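You operate a simulated robot arm through the tools that you are given. There is no shell and no other tool. Be economical: measure what you need, move in short steps, check, and stop when the job is done.

You are at the controls of a simulated two-armed robot. One attempt, no reset.

TASK
Pick up the yellow air prop with one hand, pass it to the other hand and put it on the green mat. Set down upright: yellow air prop.

Only the result counts: the job must be done as asked and must still hold three seconds after the hand-in. Knocking over, shifting, dropping, spilling or breaking anything else fails it.

THE ROBOT
Two 6-joint arms with two-finger grippers on one trunk, on a base that drives. Base frame: it is fixed to the floor where the robot stands at the start and does not move with it; the origin is under the middle of the robot, x ahead of it, y to its left, z up; the surface under the hand at the start is at about z = 0.86. Lengths are in m, angles in degrees, forces in N, time in s.
The left shoulder is at the start at [0.061, 0.143, 0.9], the right one opposite. With the tool pointing down near the work surface each hand reaches from about 0.3 to 0.72 m from the robot's upright axis, wherever it stands, measured 20 degrees to its own side. Places, roughly: green mat (46x22 cm) [0.52, 0.5, 0.86]. Payload 2.45 kg a hand.
The TCP of each hand is the grasp point between the finger pads, 0.026 m short of the fingertips. In the tool frame z runs along the fingers and y along their closing line. Largest opening 0.096 m; the body of the gripper starts 0.069 m behind the TCP.
Orientation is that of the tool frame in the base frame, as [roll, pitch, yaw] about the fixed x, y, z axes, in that order (R = Rz(yaw) Ry(pitch) Rx(roll)). With the fingers straight down and closing along the base's y, the tool's x points along the base's -x, its y along +y and its z along -z.

THE INTERFACE
- The arms move only by the tool nudge_tool. It takes "left_steps", "right_steps" or both (then of equal length, played together; a hand with none holds still); each is a list of rows, each a list of 7 numbers: the shift along the tool's x, y, z in cm, then the turn, a rotation vector about the tool's x, y, z in degrees, then the finger opening in cm, from 0 to 9.6. In form: [[dx, dy, dz, ax, ay, az, jaw], ...]. A call has 1 to 10 rows; each row shifts and turns the commanded pose from where the row before left it, along the tool's axes as they then stand. Rows are played at 5 a second. More than 0.05 m and 8.6 degrees between two rows, or a gripper value outside its range, and nothing of the call is played. Where a pose cannot be reached the arm comes as near as it can. A force on the tool above 40 N (or 10 N above the force at the start of the call, whichever is more), or a blocked arm, ends the call early, and 0.2 s more pass. Each finger halts on what it meets, pressing with about 34 N; the grip force reading is that of the motor and also rises with nothing between the fingers. The clock runs only during rows and for 0.2 s after the last one: add rows that do not move to give the fingers time. It gives the time, the measured TCP pose, the force on the tool (base axes), the opening and the grip force at its end, in the units of the frame above (readings bear some noise), with the torque about the TCP (base axes, N m) and any sound that the robot's microphone picked up, and new pictures: "views" is both (left out), scene, wrist or none (wrist: the cameras of the hands that moved).
- Cameras (640 x 400 px; columns grow to the right, rows downward): "scene" is now at [0.1321, 0.0247, 1.5022]; the picture's right is [0.31, -0.95, -0.00], its down [-0.75, -0.24, -0.62] and it looks along [0.59, 0.19, -0.79] (base axes); focal length 274 px, centre (320, 200). "left" rides on the left gripper at [0.082, -0.003, -0.098] in its tool frame; the picture's right is [0.04, 1.00, 0.00], its down [-0.73, 0.03, -0.68] and it looks along [-0.68, 0.03, 0.73] (tool axes); focal length 256 px, centre (320, 200). "right" rides on the right gripper at [0.082, 0.003, -0.098] in its tool frame; the picture's right is [-0.04, 1.00, 0.00], its down [-0.73, -0.03, -0.68] and it looks along [-0.68, -0.03, 0.73] (tool axes); focal length 256 px, centre (320, 200). There is no depth. A picture from a camera that has moved, and an enlarged one, comes with that camera's place and axes in the base frame and with its lens.
- raise_lower(by): slides the trunk up (or, below 0, down) by that many m; the arms and the scene camera ride with it, the base frame stays. It gives what a move gives, with no picture.
- base_move(legs): drives the robot by 1 to 6 legs, each [ahead, turn to the left] in m and degrees, along the robot's own axes; the way and the turn of a leg run together, so that a leg with both is an arc; at most 1.5 m and 180 degrees a leg. The arms and the cameras ride along, it lands a little off, and it stops where it bumps. It gives what a move gives, and a new picture of the scene camera.
- turn_head(pan, tilt): turns the head with the scene camera to pan (to the left, within 86 degrees either way) and tilt (down, from -29 to 69), counted from straight ahead of the robot. It gives what a move gives, and a new picture of the scene camera.
- zoom(camera, box): a new picture of the part [left, top, right, bottom] of that camera's present view, enlarged. It takes no simulated time.
- sign_off(): hands the job in; it is judged then, once.

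Go step by step. Nothing tells you exact positions but the pictures and the camera data: compare them with the known pose of the tool, close in by small moves and look again before you grip or let go. The budget is 120 turns and 260 pictures, counting those below and the enlarged ones. Unless the task says otherwise, let go and move clear before handing in, and close with one line.

The tools are called after "Request:" as a command line: name --argument value ..., lists and objects as JSON in quotes. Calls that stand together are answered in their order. nudge_tool: Moves the arms, as the interface text tells. Its arguments: {"type":"object","properties":{"left_steps":{"type":"array"},"right_steps":{"type":"array"},"views":{"type":"string","enum":["both","scene","wrist","none"]}},"required":[]} The other tools are called the same way: raise_lower (by) slides the trunk up or down; base_move (legs) drives the base; turn_head (pan, tilt) turns the head that bears the scene camera; zoom (camera, box) takes an enlarged picture of a part of a camera's view; sign_off () hands the job in.

At the start:

```text
clock: 0.0
left_eef_pos: [0.4598, 0.4271, 1.079]
left_tool_rot: [-180.0, 0.0, 179.6]
left_force: [0.1, 0.0, -0.4]
left_moment: [0.01, 0.0, -0.03]
left_gripper_width: 0.0961
left_finger_force: 0.0
right_eef_pos: [0.5031, 0.0548, 1.0876]
right_tool_rot: [-180.0, 0.0, 179.6]
right_force: [-0.1, 0.5, 0.5]
right_moment: [0.02, -0.01, 0.01]
right_gripper_width: 0.0961
right_finger_force: 0.2
trunk travel left (down, up): [-0.525, 0.065]
robot x, y, heading: [0.0008, -0.0005, -0.1]
head pan, tilt: [17.8, 51.9]
```

scene: 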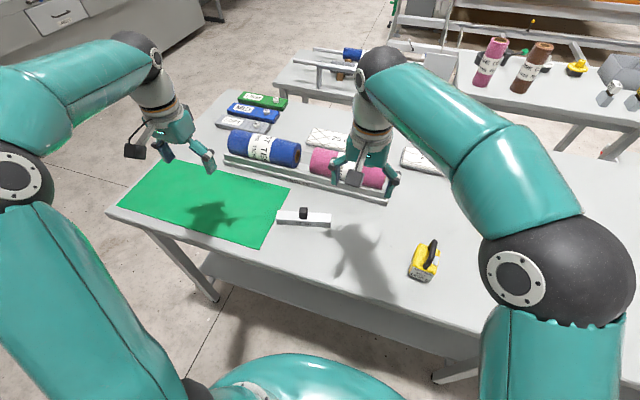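
right: 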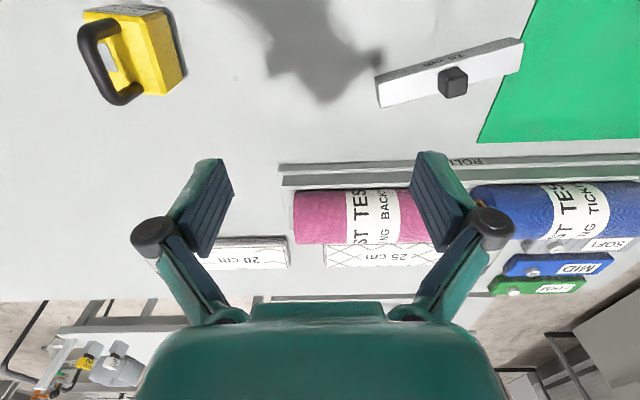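
left: 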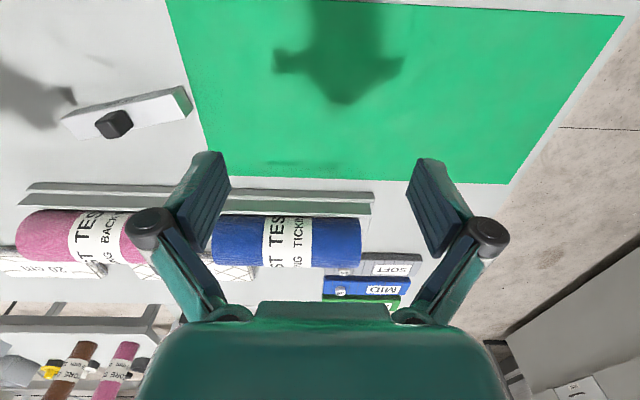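

I see a yellow block with a black handle on the near table, and another small yellow thing on the far table. I'll enlarge both to identify the yellow air prop.

Request:
zoom --camera "scene" --box '[380, 220, 476, 300]'

Request:
zoom --camera "right" --box '[50, 0, 210, 110]'

Request:
zoom --camera "scene" --box '[540, 40, 640, 110]'

```text
5.00 times, centred on (428, 260) of scene
camera zoom: at [0.1321, 0.0247, 1.5022], right [0.31, -0.95, 0.0], down [-0.75, -0.24, -0.62], along [0.59, 0.19, -0.79], focal length 1372 px, centre (-220, -100)
```

zoom: 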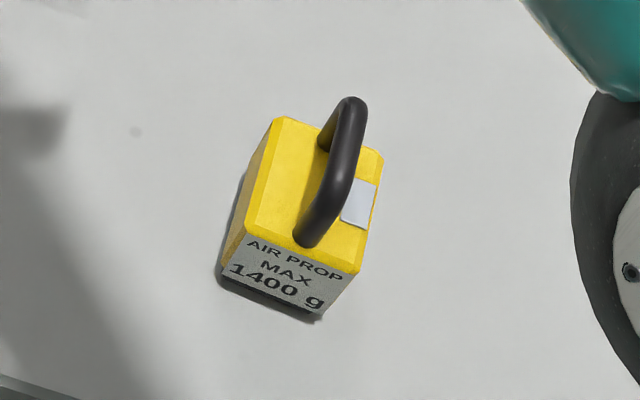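

```text
3.64 times, centred on (130, 55) of right
camera zoom: at [0.4236, 0.0586, 1.1864], right [0.05, 1.0, 0.0], down [0.73, -0.04, 0.68], along [0.68, -0.03, -0.73], focal length 931 px, centre (1011, 727)
```

zoom: 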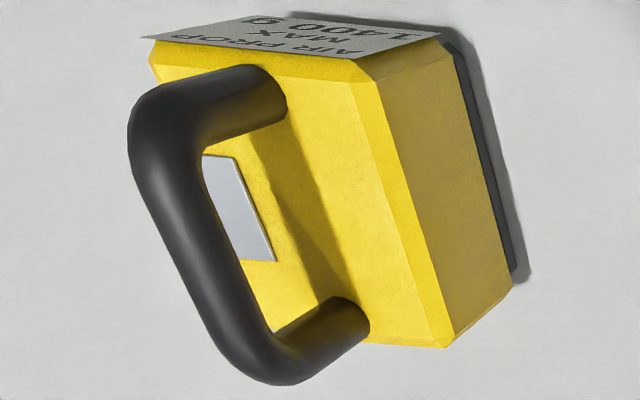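

```text
5.71 times, centred on (590, 75) of scene
camera zoom: at [0.1321, 0.0247, 1.5022], right [0.31, -0.95, 0.0], down [-0.75, -0.24, -0.62], along [0.59, 0.19, -0.79], focal length 1568 px, centre (-1223, 914)
```

zoom: 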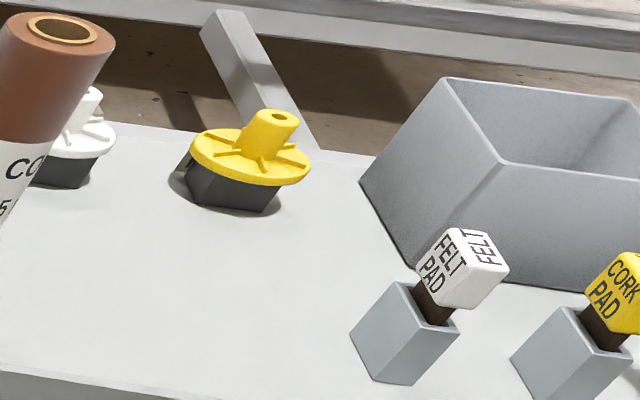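

The near block is labelled AIR PROP. I take its handle bar at about (0.48, -0.123, 0.96), running nearly along x, with the body top at about 0.915. Plan: the right hand takes the handle, lifts and yaws it, and the left hand then grips the body ends from behind with a tilt. First I bring the right hand above it.

Request:
nudge_tool --right_steps '[[0.6, -4.4, 0.5, 0, 0, 0, 7], [0.6, -4.4, 0.5, 0, 0, 0, 7], [0.6, -4.4, 0.5, 0, 0, 0, 7], [0.5, -4.5, 0.5, 0, 0, 7, 7], [0, 0, 0, 0, 0, 0, 7]]'

```text
clock: 1.2
left_eef_pos: [0.4593, 0.4276, 1.0791]
left_tool_rot: [179.9, 0.0, 179.6]
left_force: [-0.4, 0.0, 0.1]
left_moment: [0.0, 0.0, -0.01]
left_gripper_width: 0.096
left_finger_force: 0.0
right_eef_pos: [0.4795, -0.12, 1.0708]
right_tool_rot: [-179.9, 0.0, 172.4]
right_force: [0.4, -0.7, 0.5]
right_moment: [0.01, -0.02, 0.0]
right_gripper_width: 0.0703
right_finger_force: 0.0
trunk travel left (down, up): [-0.525, 0.065]
robot x, y, heading: [0.0019, 0.0004, 0.2]
head pan, tilt: [17.8, 51.9]
camera scene: at [0.1323, 0.0252, 1.5022], right [0.31, -0.95, 0.0], down [-0.75, -0.24, -0.62], along [0.59, 0.19, -0.79], focal length 274 px, centre (320, 200)
camera right: at [0.4009, -0.1065, 1.1695], right [0.17, 0.99, 0.0], down [0.72, -0.12, 0.68], along [0.67, -0.12, -0.73], focal length 256 px, centre (320, 200)
```

scene: 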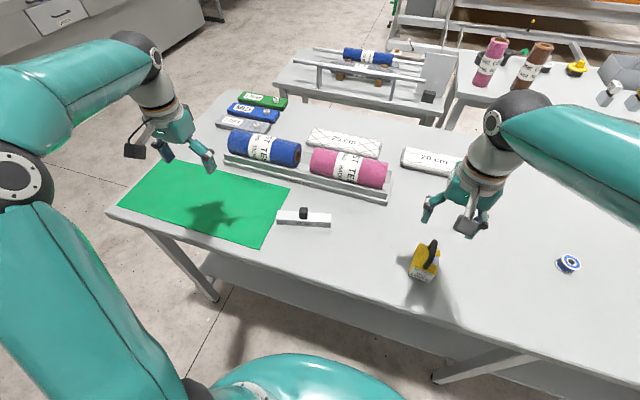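
right: 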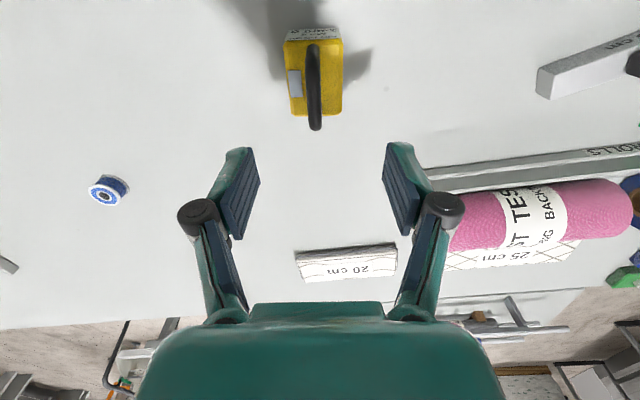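

The hand is above and roughly aligned with the handle. I'll enlarge the wrist view to refine centre and yaw.

Request:
zoom --camera "right" --box '[240, 10, 400, 140]'

Request:
zoom --camera "scene" --box '[390, 225, 470, 295]'

```text
3.08 times, centred on (320, 75) of right
camera zoom: at [0.4009, -0.1065, 1.1695], right [0.17, 0.99, 0.0], down [0.72, -0.12, 0.68], along [0.67, -0.12, -0.73], focal length 788 px, centre (320, 585)
```

zoom: 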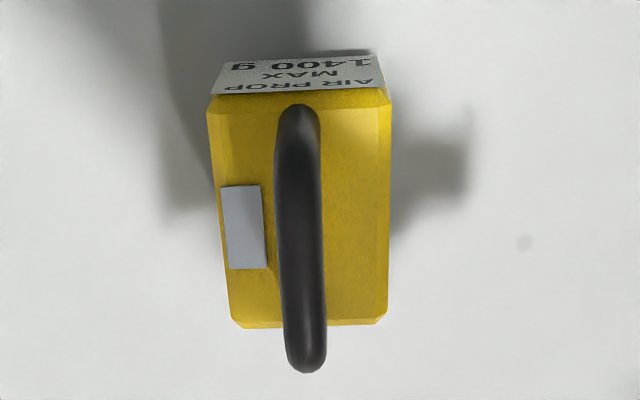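

```text
5.71 times, centred on (430, 260) of scene
camera zoom: at [0.1323, 0.0252, 1.5022], right [0.31, -0.95, 0.0], down [-0.75, -0.24, -0.62], along [0.59, 0.19, -0.79], focal length 1568 px, centre (-309, -143)
```

zoom: 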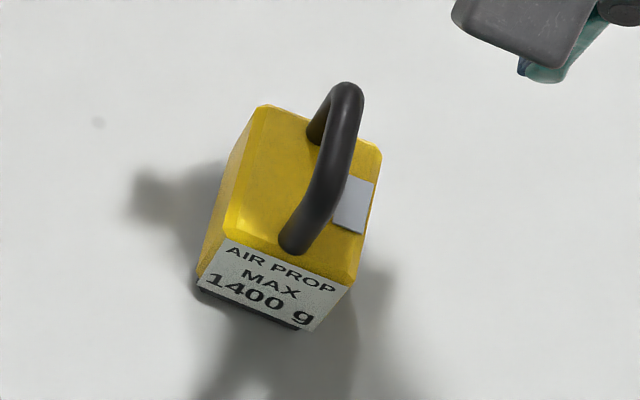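

The bar is centred at about (0.478, -0.125) with yaw matching the tool. I'll shift 0.5 cm and descend most of the way.

Request:
nudge_tool --right_steps '[[0.1, -0.5, 3, 0, 0, 0, 6], [0, 0, 3, 0, 0, 0, 5], [0, 0, 2, 0, 0, 0, 5], [0, 0, 0, 0, 0, 0, 5]]'

Request:
zoom --camera "scene" --box '[380, 190, 480, 290]'

```text
clock: 2.2
left_eef_pos: [0.4592, 0.4285, 1.0796]
left_tool_rot: [179.9, 0.0, 179.6]
left_force: [0.3, -0.3, -0.6]
left_moment: [0.0, 0.01, 0.01]
left_gripper_width: 0.0961
left_finger_force: 0.0
right_eef_pos: [0.4774, -0.1255, 0.9909]
right_tool_rot: [-180.0, 0.0, 172.5]
right_force: [0.5, -0.6, -0.4]
right_moment: [-0.02, -0.02, 0.0]
right_gripper_width: 0.0499
right_finger_force: 0.0
trunk travel left (down, up): [-0.525, 0.065]
robot x, y, heading: [0.0004, -0.0006, -0.1]
head pan, tilt: [17.8, 51.9]
camera scene: at [0.1318, 0.0247, 1.5022], right [0.31, -0.95, 0.0], down [-0.75, -0.24, -0.62], along [0.59, 0.19, -0.79], focal length 274 px, centre (320, 200)
camera right: at [0.3998, -0.1117, 1.0883], right [0.17, 0.99, 0.0], down [0.72, -0.12, 0.68], along [0.67, -0.11, -0.73], focal length 256 px, centre (320, 200)
```

scene: 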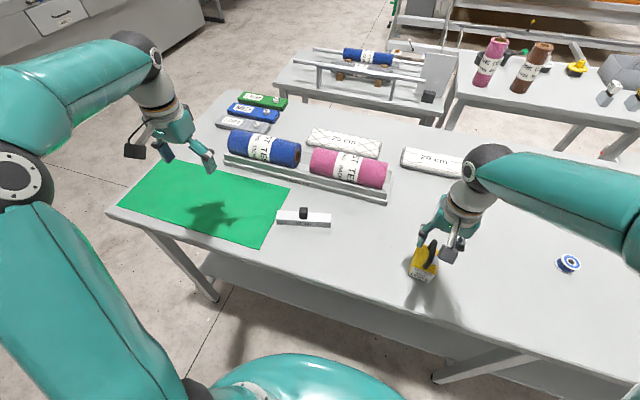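
right: 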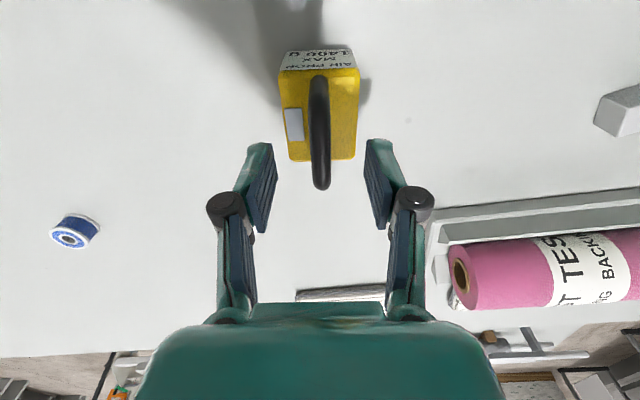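

```text
4.00 times, centred on (430, 240) of scene
camera zoom: at [0.1318, 0.0247, 1.5022], right [0.31, -0.95, 0.0], down [-0.75, -0.24, -0.62], along [0.59, 0.19, -0.79], focal length 1098 px, centre (-120, 40)
```

zoom: 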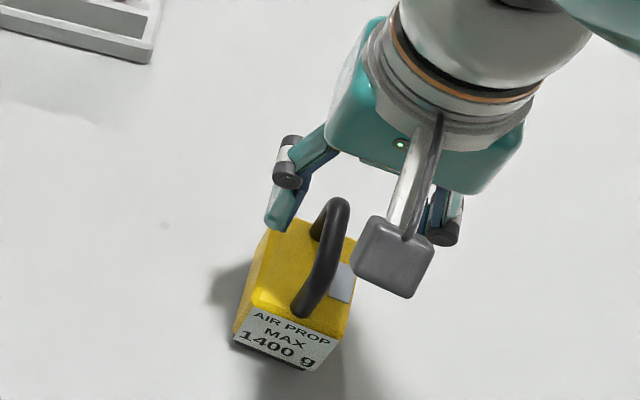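

The bar sits centred between the fingers. I'll descend 2.9 cm and close.

Request:
nudge_tool --right_steps '[[0, 0, 1.5, 0, 0, 0, 5], [0, 0, 1.3, 0, 0, 0, 5], [0, 0, 0, 0, 0, 0, 5], [0, 0, 0, 0, 0, 0, 0], [0, 0, 0, 0, 0, 0, 0], [0, 0, 0, 0, 0, 0, 0], [0, 0, 0, 0, 0, 0, 0]]'

Request:
zoom --camera "scene" --box '[380, 200, 480, 300]'

```text
clock: 3.8
left_eef_pos: [0.4584, 0.4279, 1.0797]
left_tool_rot: [179.9, 0.0, 179.5]
left_force: [0.3, -0.3, 0.2]
left_moment: [-0.03, 0.01, 0.0]
left_gripper_width: 0.0959
left_finger_force: 0.1
right_eef_pos: [0.4785, -0.1279, 0.9601]
right_tool_rot: [-180.0, -0.1, 172.6]
right_force: [-0.6, -0.4, -0.1]
right_moment: [-0.03, 0.0, 0.02]
right_gripper_width: 0.0099
right_finger_force: 34.4
trunk travel left (down, up): [-0.525, 0.065]
robot x, y, heading: [-0.0004, 0.0001, 0.2]
head pan, tilt: [17.8, 51.9]
camera scene: at [0.1322, 0.0247, 1.5022], right [0.31, -0.95, 0.0], down [-0.75, -0.24, -0.62], along [0.59, 0.19, -0.79], focal length 274 px, centre (320, 200)
camera right: at [0.3993, -0.1134, 1.0584], right [0.17, 0.99, 0.0], down [0.72, -0.12, 0.68], along [0.67, -0.11, -0.73], focal length 256 px, centre (320, 200)
```

scene: 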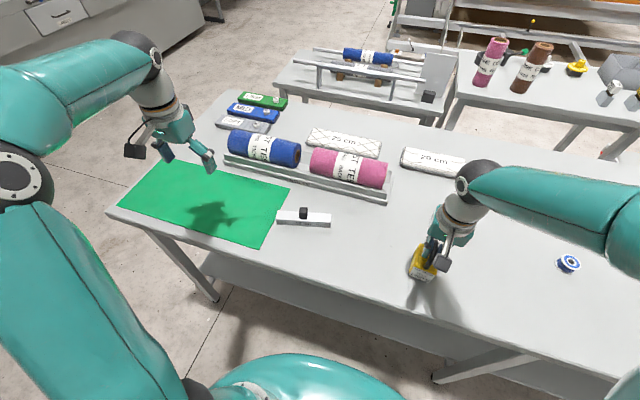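
right: 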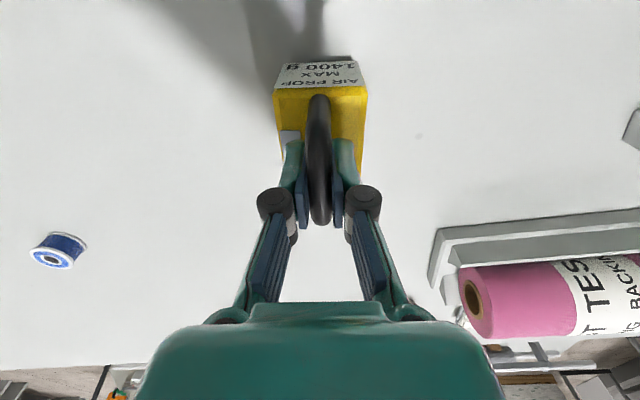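

```text
4.00 times, centred on (430, 250) of scene
camera zoom: at [0.1322, 0.0247, 1.5022], right [0.31, -0.95, 0.0], down [-0.75, -0.24, -0.62], along [0.59, 0.19, -0.79], focal length 1098 px, centre (-120, 0)
```

zoom: 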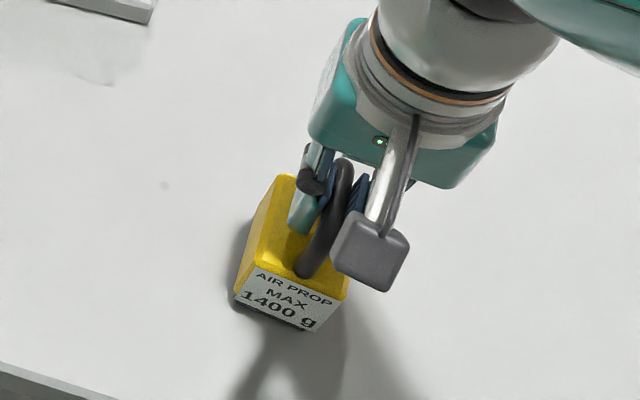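

The handle is gripped (opening 1 cm). I lift straight up slowly.

Request:
nudge_tool --right_steps '[[0, 0, -1, 0, 0, 0, 0], [0, 0, -2, 0, 0, 0, 0], [0, 0, -3, 0, 0, 0, 0], [0, 0, -3, 0, 0, 0, 0], [0, 0, -3, 0, 0, 0, 0], [0, 0, -3, 0, 0, 0, 0], [0, 0, 0, 0, 0, 0, 0]]'

Request:
zoom --camera "scene" --box '[390, 150, 510, 270]'

```text
clock: 5.4
left_eef_pos: [0.4598, 0.4283, 1.0798]
left_tool_rot: [179.9, 0.1, 179.6]
left_force: [0.2, -0.2, 0.2]
left_moment: [0.06, -0.01, -0.01]
left_gripper_width: 0.0962
left_finger_force: 0.0
right_eef_pos: [0.4776, -0.1292, 1.1114]
right_tool_rot: [-179.9, -0.1, 172.6]
right_force: [1.4, 0.0, -2.1]
right_moment: [-0.01, -0.02, -0.04]
right_gripper_width: 0.01
right_finger_force: 34.3
trunk travel left (down, up): [-0.525, 0.065]
robot x, y, heading: [0.0015, -0.0007, -0.2]
head pan, tilt: [17.8, 51.9]
camera scene: at [0.1325, 0.0246, 1.5021], right [0.31, -0.95, 0.0], down [-0.75, -0.24, -0.62], along [0.59, 0.19, -0.79], focal length 274 px, centre (320, 200)
camera right: at [0.3999, -0.116, 1.2102], right [0.17, 0.99, 0.0], down [0.72, -0.12, 0.68], along [0.67, -0.11, -0.74], focal length 256 px, centre (320, 200)
```

scene: 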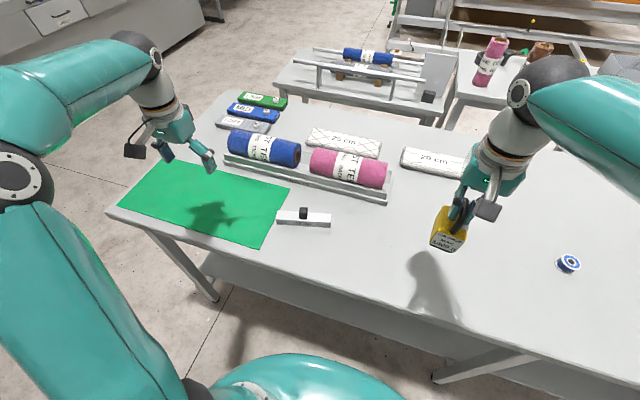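
right: 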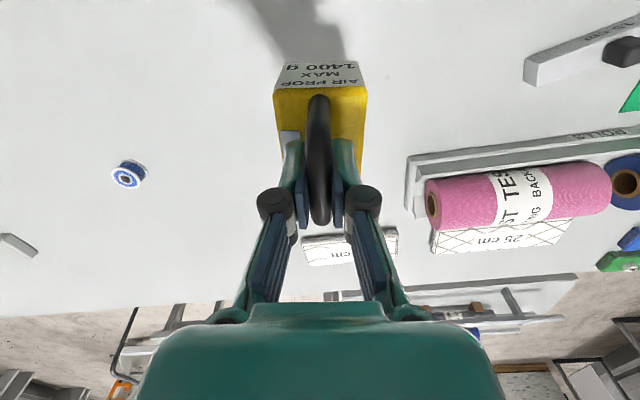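

```text
3.33 times, centred on (450, 210) of scene
camera zoom: at [0.1325, 0.0246, 1.5021], right [0.31, -0.95, 0.0], down [-0.75, -0.24, -0.62], along [0.59, 0.19, -0.79], focal length 915 px, centre (-113, 167)
```

zoom: 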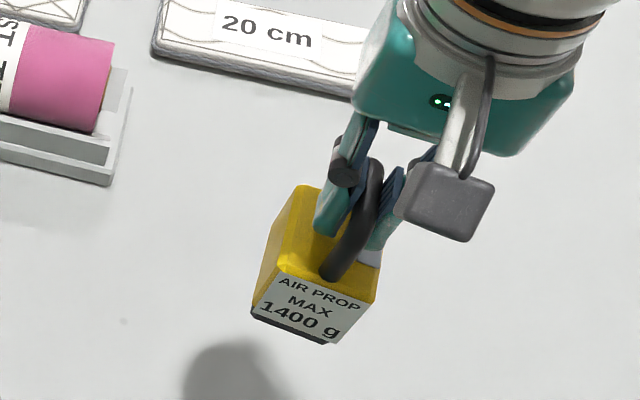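

Lifted cleanly, and it weighs only about 2 N. Now I yaw the right hand counter-clockwise so the bar lies along y for the left hand's forward approach.

Request:
nudge_tool --right_steps '[[0, 0, 0, 0, 0, -8.2, 0], [0, 0, 0, 0, 0, -8.2, 0], [0, 0, 0, 0, 0, -8.2, 0], [0, 0, 0, 0, 0, -8.2, 0], [0, 0, 0, 0, 0, -8.2, 0], [0, 0, 0, 0, 0, -8.2, 0], [0, 0, 0, 0, 0, -8.2, 0], [0, 0, 0, 0, 0, -8.2, 0], [0, 0, 0, 0, 0, -8.2, 0], [0, 0, 0, 0, 0, -8.2, 0]]' --views "scene"

```text
clock: 7.6
left_eef_pos: [0.4595, 0.4271, 1.0797]
left_tool_rot: [179.8, 0.0, 179.6]
left_force: [0.6, -0.7, -0.1]
left_moment: [0.03, 0.01, 0.0]
left_gripper_width: 0.096
left_finger_force: 0.0
right_eef_pos: [0.4788, -0.1272, 1.1096]
right_tool_rot: [179.9, 0.0, -105.3]
right_force: [-0.4, 0.9, -2.2]
right_moment: [0.0, 0.01, -0.04]
right_gripper_width: 0.01
right_finger_force: 34.2
trunk travel left (down, up): [-0.525, 0.065]
robot x, y, heading: [-0.0016, 0.0017, -0.2]
head pan, tilt: [17.8, 51.9]
camera scene: at [0.1322, 0.0246, 1.5022], right [0.31, -0.95, 0.0], down [-0.75, -0.24, -0.62], along [0.59, 0.19, -0.79], focal length 274 px, centre (320, 200)
```

scene: 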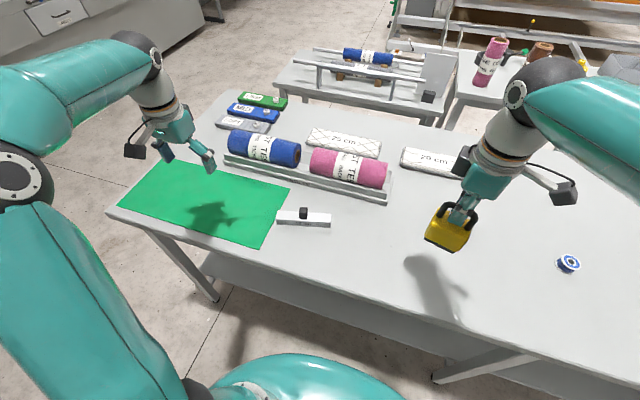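

Yaw works. I'll finish the turn to -90 and carry the prop to about (0.54, 0.08, 1.13).

Request:
nudge_tool --right_steps '[[0, 0, 0, 0, 0, -7.6, 0], [0, 0, 0, 0, 0, -7.6, 0], [-4.1, -1.2, -0.4, 0, 0, 0, 0], [-4.1, -1.2, -0.4, 0, 0, 0, 0], [-4.1, -1.2, -0.4, 0, 0, 0, 0], [-4.1, -1.2, -0.4, 0, 0, 0, 0], [-4.1, -1.2, -0.4, 0, 0, 0, 0], [0, 0, 0, 0, 0, 0, 0]]'

Request:
zoom --camera "scene" --box '[310, 110, 450, 240]'

```text
clock: 9.4
left_eef_pos: [0.4599, 0.4283, 1.0796]
left_tool_rot: [180.0, 0.0, 179.6]
left_force: [-0.6, 0.3, 0.0]
left_moment: [0.0, 0.0, -0.01]
left_gripper_width: 0.0961
left_finger_force: 0.0
right_eef_pos: [0.5334, 0.0666, 1.132]
right_tool_rot: [179.9, 0.0, -90.4]
right_force: [-1.0, 0.4, -2.3]
right_moment: [-0.02, 0.0, 0.0]
right_gripper_width: 0.0102
right_finger_force: 33.7
right hand out of reach, approached as far as the arm can: row 7
trunk travel left (down, up): [-0.525, 0.065]
robot x, y, heading: [0.0009, -0.0011, 0.1]
head pan, tilt: [17.8, 51.9]
camera scene: at [0.1317, 0.0246, 1.5024], right [0.31, -0.95, 0.0], down [-0.75, -0.24, -0.62], along [0.59, 0.19, -0.79], focal length 274 px, centre (320, 200)
camera right: at [0.5321, -0.0155, 1.2292], right [-1.0, 0.05, 0.0], down [0.03, 0.73, 0.68], along [0.03, 0.68, -0.73], focal length 256 px, centre (320, 200)
```

scene: 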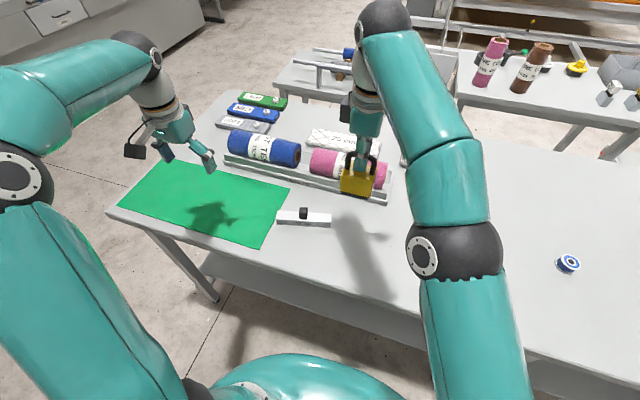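
right: 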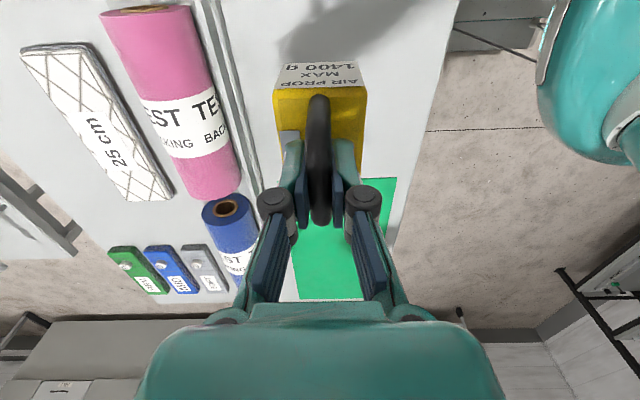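

```text
3.08 times, centred on (380, 175) of scene
camera zoom: at [0.1317, 0.0246, 1.5024], right [0.31, -0.95, 0.0], down [-0.75, -0.24, -0.62], along [0.59, 0.19, -0.79], focal length 844 px, centre (135, 277)
```

zoom: 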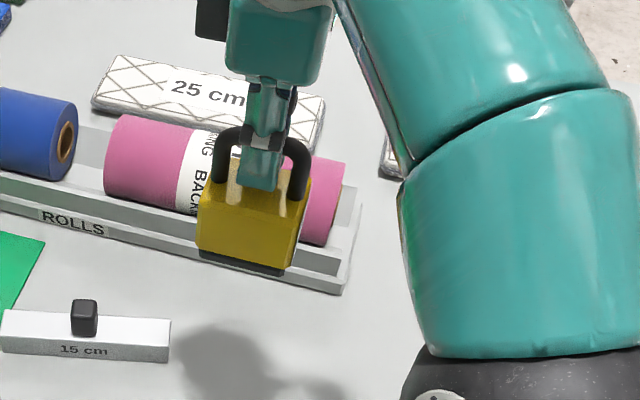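

The right hand is near its reach limit there. An oblique approach from the left will keep the arms clear, so I turn the right hand back to yaw -120 while moving the left hand closer, raising it and starting its yaw.

Request:
nudge_tool --right_steps '[[0, 0, 0, 0, 0, 7.5, 0], [0, 0, 0, 0, 0, 7.5, 0], [0, 0, 0, 0, 0, 7.5, 0], [0, 0, 0, 0, 0, 7.5, 0], [0, 0, 0, 0, 0, 0, 0], [0, 0, 0, 0, 0, 0, 0], [0, 0, 0, 0, 0, 0, 0], [0, 0, 0, 0, 0, 0, 0], [0, 0, 0, 0, 0, 0, 0], [0, 0, 0, 0, 0, 0, 0]]' --left_steps '[[0.4, -3.9, -1.8, 0, 0, 0, 9.6], [0.4, -3.9, -1.8, 0, 0, 0, 9.6], [0.4, -3.9, -1.8, 0, 0, 0, 9.6], [0.4, -3.9, -1.8, 0, 0, 0, 9.6], [0, 0, 0, 0, 0, 7.5, 9.6], [0, 0, 0, 0, 0, 7.5, 9.6], [0, 0, 0, 0, 0, 7.5, 9.6], [0, 0, 0, 0, 0, 7.5, 9.6], [0, 0, 0, 0, -8.4, 0, 9.6], [0, 0, 0, 0, -8.4, 0, 9.6]]'

```text
clock: 11.6
left_eef_pos: [0.4428, 0.2712, 1.1507]
left_tool_rot: [179.9, 16.7, 149.5]
left_force: [-0.6, 0.5, -0.8]
left_moment: [0.01, -0.01, -0.02]
left_gripper_width: 0.0962
left_finger_force: 0.1
right_eef_pos: [0.5357, 0.0655, 1.1297]
right_tool_rot: [179.9, 0.1, -120.5]
right_force: [0.0, -0.9, -1.5]
right_moment: [-0.01, -0.03, 0.03]
right_gripper_width: 0.0098
right_finger_force: 34.2
trunk travel left (down, up): [-0.525, 0.065]
robot x, y, heading: [-0.0027, 0.0014, 0.0]
head pan, tilt: [17.8, 51.9]
camera scene: at [0.1319, 0.0248, 1.5021], right [0.31, -0.95, 0.0], down [-0.75, -0.24, -0.62], along [0.59, 0.19, -0.79], focal length 274 px, centre (320, 200)
camera right: at [0.4937, -0.0029, 1.228], right [-0.84, 0.54, 0.0], down [0.4, 0.62, 0.68], along [0.37, 0.57, -0.73], focal length 256 px, centre (320, 200)
camera left: at [0.3477, 0.3239, 1.2218], right [0.47, 0.88, -0.01], down [0.45, -0.23, 0.86], along [0.76, -0.41, -0.51], focal length 256 px, centre (320, 200)
```

scene: 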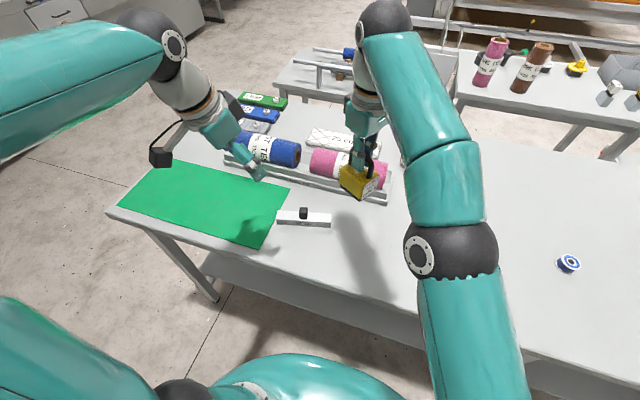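
right: 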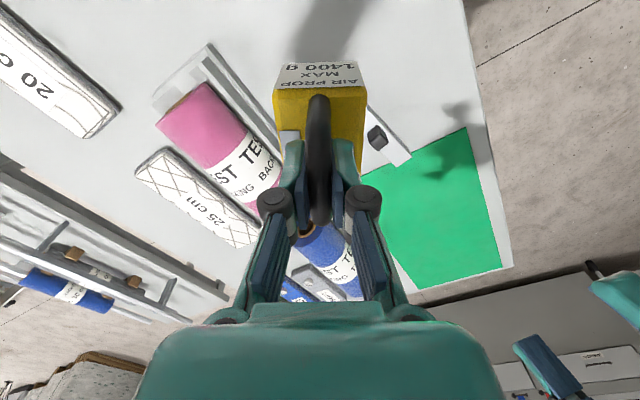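
left: 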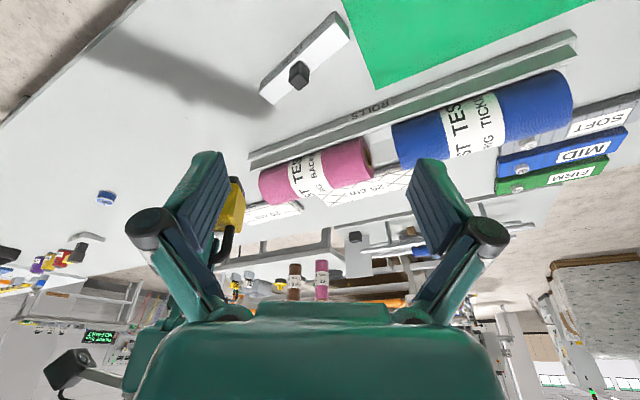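

The arms are well separated. I complete the left tilt to 42° and move it to a stand-off 12 cm behind the prop.

Request:
nudge_tool --left_steps '[[0, 0, 0, 0, -8.4, 0, 9.6], [0, 0, 0, 0, -8.4, 0, 9.6], [0, 0, 0, 0, -8.4, 0, 9.6], [-1.8, -3.3, 1.5, 0, 0, 0, 9.6], [-1.8, -3.3, 1.5, 0, 0, 0, 9.6], [-1.8, -3.3, 1.5, 0, 0, 0, 9.6], [-1.8, -3.3, 1.5, 0, 0, 0, 9.6], [0, 0, 0, 0, 0, 0, 9.6]]'

Request:
zoom --camera "scene" --box '[260, 60, 420, 220]'

```text
clock: 13.4
left_eef_pos: [0.4571, 0.1083, 1.1585]
left_tool_rot: [179.9, 42.0, 149.7]
left_force: [0.3, 0.4, -0.4]
left_moment: [-0.02, 0.01, -0.01]
left_gripper_width: 0.0959
left_finger_force: 0.0
right_eef_pos: [0.5358, 0.0656, 1.1304]
right_tool_rot: [179.9, -0.2, -120.4]
right_force: [-0.1, 0.7, -2.3]
right_moment: [-0.01, 0.0, 0.02]
right_gripper_width: 0.01
right_finger_force: 34.0
trunk travel left (down, up): [-0.525, 0.065]
robot x, y, heading: [0.0011, -0.0007, -0.2]
head pan, tilt: [17.8, 51.9]
camera scene: at [0.1319, 0.0251, 1.5021], right [0.31, -0.95, 0.0], down [-0.75, -0.24, -0.62], along [0.59, 0.19, -0.79], focal length 274 px, centre (320, 200)
camera left: at [0.3464, 0.1715, 1.1762], right [0.48, 0.88, -0.03], down [0.09, -0.02, 1.0], along [0.87, -0.48, -0.09], focal length 256 px, centre (320, 200)
```

scene: 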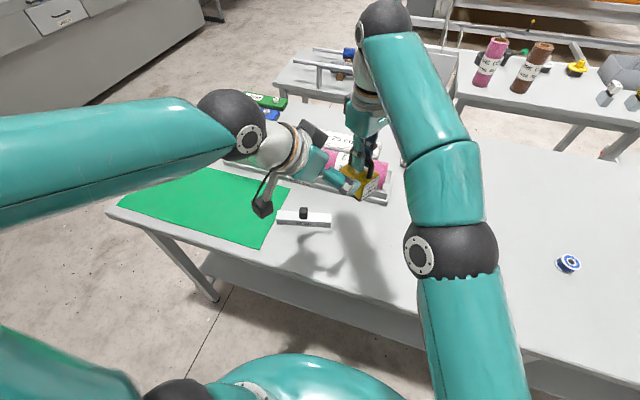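
left: 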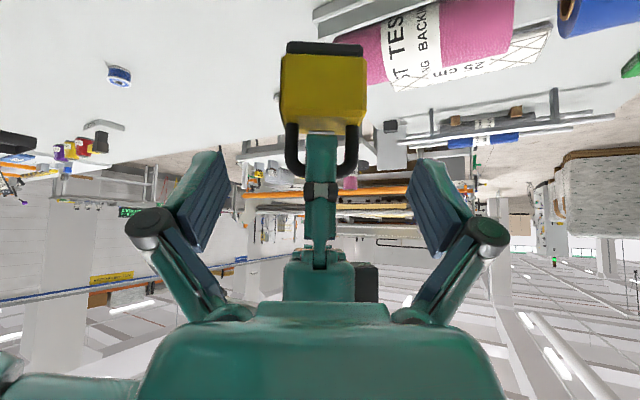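

```text
2.50 times, centred on (340, 140) of scene
camera zoom: at [0.1319, 0.0251, 1.5021], right [0.31, -0.95, 0.0], down [-0.75, -0.24, -0.62], along [0.59, 0.19, -0.79], focal length 686 px, centre (270, 350)
```

zoom: 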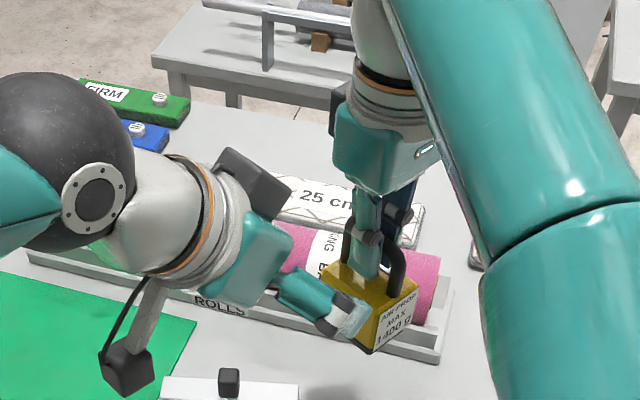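

The left view shows the prop body centred between the open fingers, about 13 cm ahead. I checked palm clearances; I'll advance 11.6 cm with a 0.6 cm shift away from the right palm.

Request:
nudge_tool --left_steps '[[0.6, 0.1, 2, 0, 0, 0, 9.6], [0, 0, 2, 0, 0, 0, 9.6], [0, 0, 2, 0, 0, 0, 9.6], [0, 0, 1.5, 0, 0, 0, 9.6], [0, 0, 0, 0, 0, 0, 9.6]]'

Request:
zoom --camera "scene" --box '[280, 80, 420, 220]'

```text
clock: 14.6
left_eef_pos: [0.4972, 0.0879, 1.0964]
left_tool_rot: [179.9, 42.0, 149.5]
left_force: [0.3, 0.1, -0.6]
left_moment: [-0.02, 0.03, 0.01]
left_gripper_width: 0.0958
left_finger_force: 0.1
right_eef_pos: [0.5369, 0.0654, 1.1301]
right_tool_rot: [179.8, 0.0, -120.5]
right_force: [-0.2, 0.3, -2.8]
right_moment: [0.01, 0.0, -0.01]
right_gripper_width: 0.0101
right_finger_force: 34.1
trunk travel left (down, up): [-0.525, 0.065]
robot x, y, heading: [-0.0015, 0.0012, 0.0]
head pan, tilt: [17.8, 51.9]
camera scene: at [0.1321, 0.0248, 1.5022], right [0.31, -0.95, 0.0], down [-0.75, -0.24, -0.62], along [0.59, 0.19, -0.79], focal length 274 px, centre (320, 200)
camera left: at [0.386, 0.1499, 1.1156], right [0.48, 0.88, -0.03], down [0.09, -0.02, 1.0], along [0.87, -0.48, -0.09], focal length 256 px, centre (320, 200)
```

scene: 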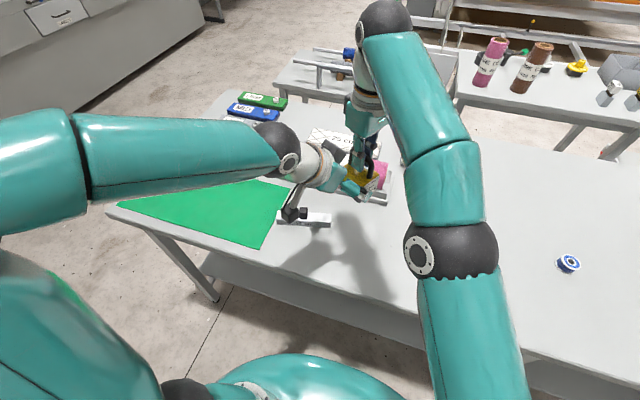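
left: 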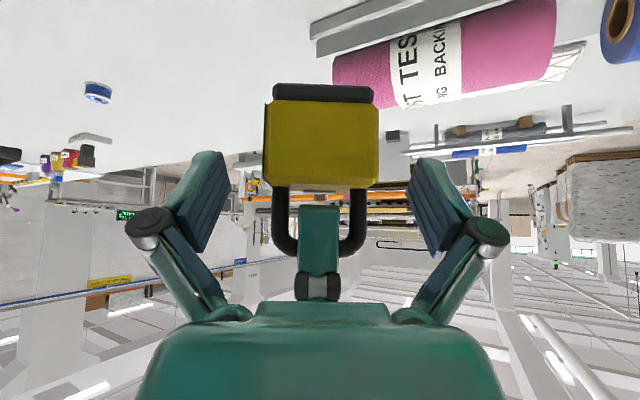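

```text
2.86 times, centred on (350, 150) of scene
camera zoom: at [0.1321, 0.0248, 1.5022], right [0.31, -0.95, 0.0], down [-0.75, -0.24, -0.62], along [0.59, 0.19, -0.79], focal length 784 px, centre (234, 343)
```

zoom: 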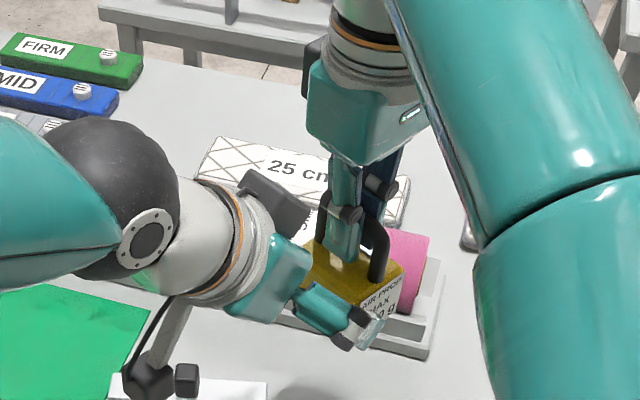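

Still centred with clear gaps. I advance the last 4 cm.

Request:
nudge_tool --left_steps '[[0, 0, 1.5, 0, 0, 0, 9.6], [0, 0, 1.3, 0, 0, 0, 9.6], [0, 0, 1.2, 0, 0, 0, 9.6], [0, 0, 0, 0, 0, 0, 9.6]]'

Request:
zoom --camera "scene" --box '[280, 80, 420, 220]'

```text
clock: 15.6
left_eef_pos: [0.5192, 0.0729, 1.0662]
left_tool_rot: [179.9, 41.8, 149.5]
left_force: [-0.3, 0.4, -0.9]
left_moment: [0.02, -0.03, 0.03]
left_gripper_width: 0.096
left_finger_force: 0.0
right_eef_pos: [0.5363, 0.0656, 1.1304]
right_tool_rot: [179.8, 0.1, -120.5]
right_force: [-0.3, 0.4, -3.1]
right_moment: [0.04, -0.03, -0.01]
right_gripper_width: 0.0097
right_finger_force: 34.3
trunk travel left (down, up): [-0.525, 0.065]
robot x, y, heading: [-0.0002, -0.0032, -0.1]
head pan, tilt: [17.8, 51.9]
camera scene: at [0.132, 0.0248, 1.5022], right [0.31, -0.95, 0.0], down [-0.75, -0.24, -0.62], along [0.59, 0.19, -0.79], focal length 274 px, centre (320, 200)
camera left: at [0.4077, 0.1359, 1.0848], right [0.48, 0.88, -0.03], down [0.09, -0.02, 1.0], along [0.87, -0.48, -0.09], focal length 256 px, centre (320, 200)
```

scene: 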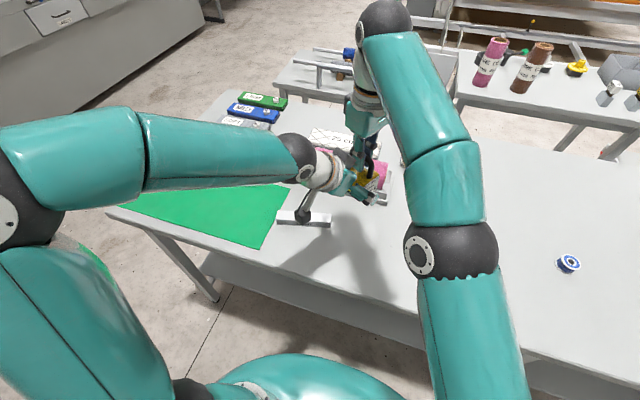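
left: 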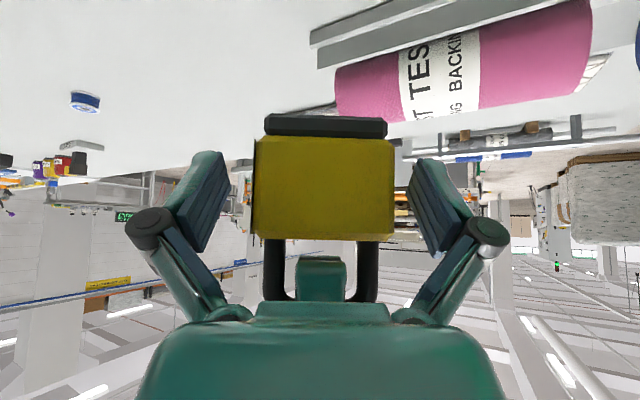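

```text
2.86 times, centred on (350, 150) of scene
camera zoom: at [0.132, 0.0248, 1.5022], right [0.31, -0.95, 0.0], down [-0.75, -0.24, -0.62], along [0.59, 0.19, -0.79], focal length 784 px, centre (234, 343)
```

zoom: 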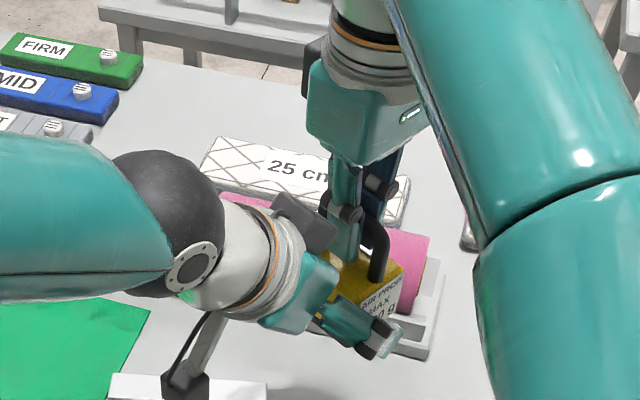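

The left pads straddle the prop's ends, centred within about 2 mm. I go 0.5 cm deeper and close the left hand.

Request:
nudge_tool --left_steps '[[0, -0.1, 0.5, 0, 0, 0, 9.6], [0, 0, 0, 0, 0, 0, 8], [0, 0, 0, 0, 0, 0, 7], [0, 0, 0, 0, 0, 0, 6], [0, 0, 0, 0, 0, 0, 4], [0, 0, 0, 0, 0, 0, 0], [0, 0, 0, 0, 0, 0, 0]]'

Request:
zoom --camera "scene" --box '[280, 80, 420, 220]'

```text
clock: 17.2
left_eef_pos: [0.5209, 0.072, 1.0612]
left_tool_rot: [179.8, 41.9, 149.6]
left_force: [6.3, 17.5, 1.8]
left_moment: [-0.53, 0.06, 0.41]
left_gripper_width: 0.0678
left_finger_force: 33.6
right_eef_pos: [0.5355, 0.0644, 1.13]
right_tool_rot: [179.8, -0.1, -120.6]
right_force: [-7.1, -17.5, -3.2]
right_moment: [-0.63, 0.38, -0.12]
right_gripper_width: 0.01
right_finger_force: 34.1
trunk travel left (down, up): [-0.525, 0.065]
robot x, y, heading: [-0.0018, -0.0023, -0.1]
head pan, tilt: [17.8, 51.9]
camera scene: at [0.1324, 0.0247, 1.5022], right [0.31, -0.95, 0.0], down [-0.75, -0.24, -0.62], along [0.59, 0.19, -0.79], focal length 274 px, centre (320, 200)
camera left: at [0.4099, 0.1344, 1.0804], right [0.48, 0.88, -0.03], down [0.09, -0.02, 1.0], along [0.87, -0.48, -0.09], focal length 256 px, centre (320, 200)
```

scene: 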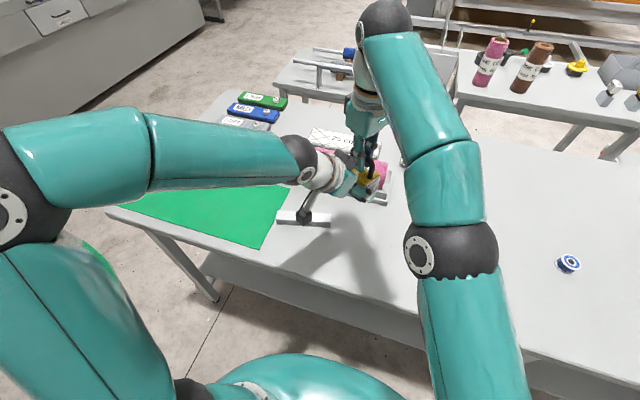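
left: 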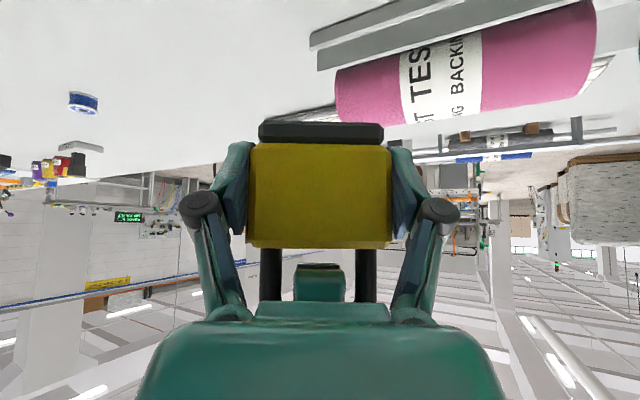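

```text
2.86 times, centred on (350, 150) of scene
camera zoom: at [0.1324, 0.0247, 1.5022], right [0.31, -0.95, 0.0], down [-0.75, -0.24, -0.62], along [0.59, 0.19, -0.79], focal length 784 px, centre (234, 343)
```

zoom: 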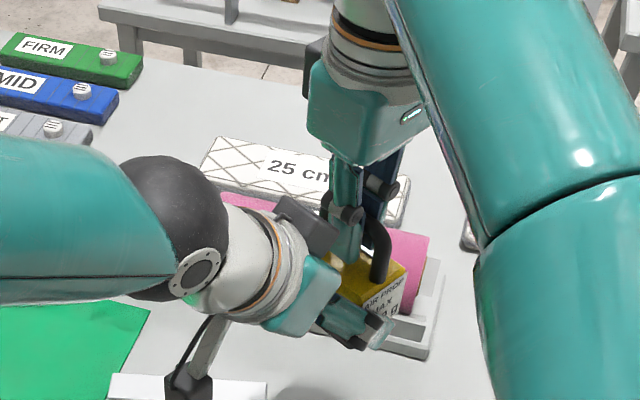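

Left grip is firm on the 6.8 cm length, with about 18 N side strain between hands. I relieve it by a 1 mm left-hand shift before releasing.

Request:
nudge_tool --left_steps '[[0, 0.1, 0, 0, 0, 0, 0], [0, 0, 0, 0, 0, 0, 0]]' --views "none"

```text
clock: 17.8
left_eef_pos: [0.5208, 0.0729, 1.0614]
left_tool_rot: [179.9, 42.0, 149.5]
left_force: [6.8, 12.7, 2.5]
left_moment: [-0.24, 0.01, 0.42]
left_gripper_width: 0.0677
left_finger_force: 34.5
right_eef_pos: [0.5369, 0.0646, 1.1291]
right_tool_rot: [179.8, 0.0, -120.5]
right_force: [-6.3, -13.2, -4.4]
right_moment: [-0.61, 0.42, -0.17]
right_gripper_width: 0.0101
right_finger_force: 34.7
trunk travel left (down, up): [-0.525, 0.065]
robot x, y, heading: [-0.0009, -0.0001, 0.0]
head pan, tilt: [17.8, 51.9]
```

Request:
nudge_tool --left_steps '[[0, 0.2, 0, 0, 0, 0, 0], [0, 0, 0, 0, 0, 0, 0]]' --views "none"

```text
clock: 18.4
left_eef_pos: [0.5211, 0.0735, 1.0628]
left_tool_rot: [180.0, 42.0, 149.4]
left_force: [-4.5, -2.8, 4.7]
left_moment: [0.2, -0.42, 0.11]
left_gripper_width: 0.0677
left_finger_force: 34.4
right_eef_pos: [0.5373, 0.0668, 1.13]
right_tool_rot: [180.0, 0.2, -120.4]
right_force: [4.8, 1.8, -6.7]
right_moment: [-0.03, 0.04, -0.2]
right_gripper_width: 0.0101
right_finger_force: 34.2
trunk travel left (down, up): [-0.525, 0.065]
robot x, y, heading: [0.0021, -0.0036, 0.1]
head pan, tilt: [17.8, 51.9]
```

Strain is now small. I open the right hand slightly (2.6 cm) around the bar and retreat straight up.

Request:
nudge_tool --right_steps '[[0, 0, 0, 0, 0, 0, 2.6], [0, 0, 0, 0, 0, 0, 2.6], [0, 0, 0, 0, 0, 0, 2.6]]'

Request:
zoom --camera "scene" --box '[280, 80, 420, 220]'

```text
clock: 19.2
left_eef_pos: [0.5234, 0.0753, 1.0617]
left_tool_rot: [179.9, 41.9, 149.5]
left_force: [0.8, 1.0, -0.5]
left_moment: [-0.01, 0.05, 0.02]
left_gripper_width: 0.0681
left_finger_force: 34.0
right_eef_pos: [0.5375, 0.0657, 1.1303]
right_tool_rot: [179.9, 0.0, -120.5]
right_force: [0.0, 0.2, -0.5]
right_moment: [-0.02, -0.04, -0.04]
right_gripper_width: 0.0262
right_finger_force: 0.0
trunk travel left (down, up): [-0.525, 0.065]
robot x, y, heading: [0.0029, -0.0011, 0.1]
head pan, tilt: [17.8, 51.9]
camera scene: at [0.1324, 0.0247, 1.5021], right [0.31, -0.95, 0.0], down [-0.75, -0.24, -0.62], along [0.59, 0.19, -0.79], focal length 274 px, centre (320, 200)
camera right: at [0.4942, -0.0031, 1.2277], right [-0.84, 0.54, 0.0], down [0.4, 0.62, 0.68], along [0.37, 0.57, -0.73], focal length 256 px, centre (320, 200)
```

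scene: 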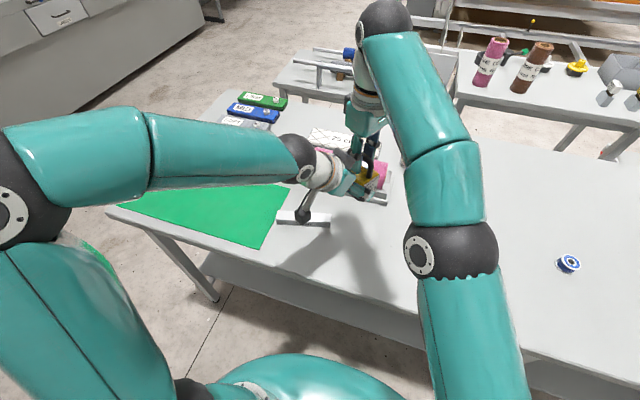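
right: 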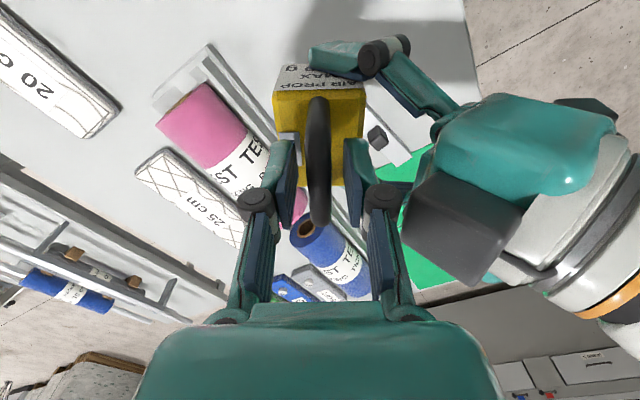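

```text
2.86 times, centred on (350, 150) of scene
camera zoom: at [0.1324, 0.0247, 1.5021], right [0.31, -0.95, 0.0], down [-0.75, -0.24, -0.62], along [0.59, 0.19, -0.79], focal length 784 px, centre (234, 343)
```

zoom: 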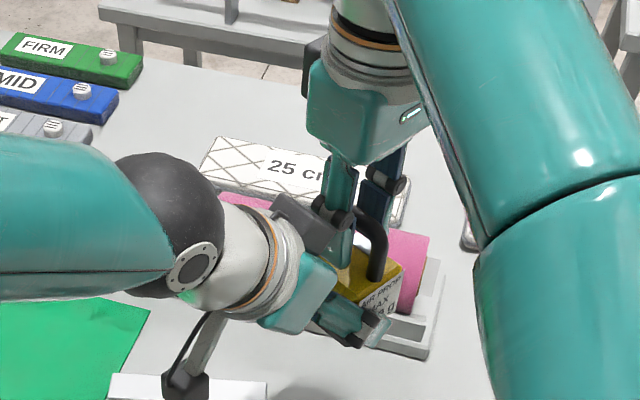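

The left hand now carries it alone; the right fingers are clear of the bar. I raise the right hand straight up.

Request:
nudge_tool --right_steps '[[0, 0, -2, 0, 0, 0, 2.6], [0, 0, -2, 0, 0, 0, 2.6], [0, 0, -2, 0, 0, 0, 2.6], [0, 0, -2, 0, 0, 0, 2.6], [0, 0, 0, 0, 0, 0, 2.6]]'

```text
clock: 20.4
left_eef_pos: [0.5224, 0.0755, 1.0608]
left_tool_rot: [179.9, 41.9, 149.5]
left_force: [0.7, -0.3, 0.1]
left_moment: [0.03, 0.02, 0.02]
left_gripper_width: 0.0679
left_finger_force: 34.0
right_eef_pos: [0.5077, 0.0467, 1.1826]
right_tool_rot: [179.6, -0.1, -120.8]
right_force: [0.3, -0.4, 0.0]
right_moment: [-0.02, -0.01, -0.01]
right_gripper_width: 0.0258
right_finger_force: 0.2
right hand out of reach, approached as far as the arm can: row 1, 2, 3, 4
trunk travel left (down, up): [-0.525, 0.065]
robot x, y, heading: [-0.0027, -0.0013, -0.1]
head pan, tilt: [17.8, 51.9]
camera scene: at [0.1332, 0.0246, 1.5018], right [0.31, -0.95, 0.0], down [-0.75, -0.24, -0.62], along [0.59, 0.19, -0.79], focal length 274 px, centre (320, 200)
camera right: at [0.4664, -0.0205, 1.2812], right [-0.84, 0.55, 0.0], down [0.4, 0.61, 0.68], along [0.37, 0.57, -0.74], focal length 256 px, centre (320, 200)
```

scene: 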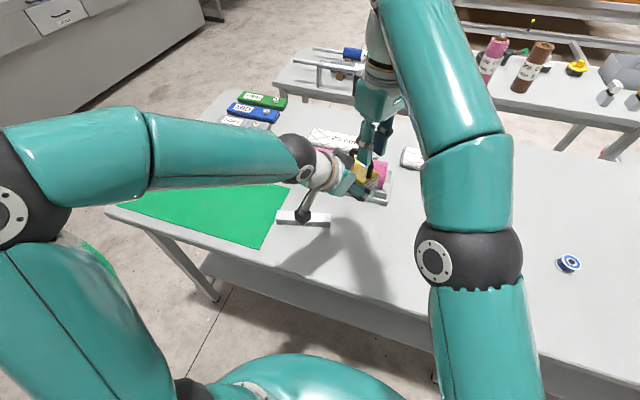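
right: 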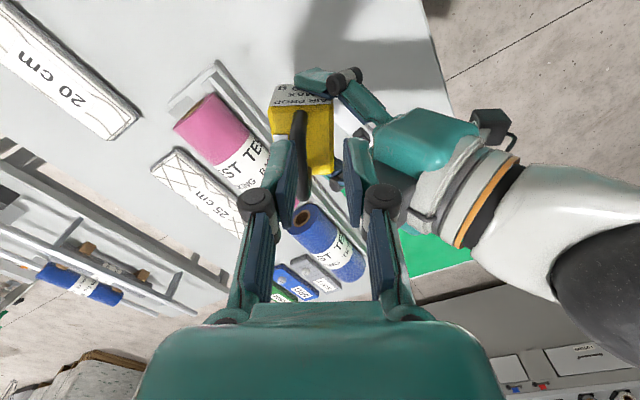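

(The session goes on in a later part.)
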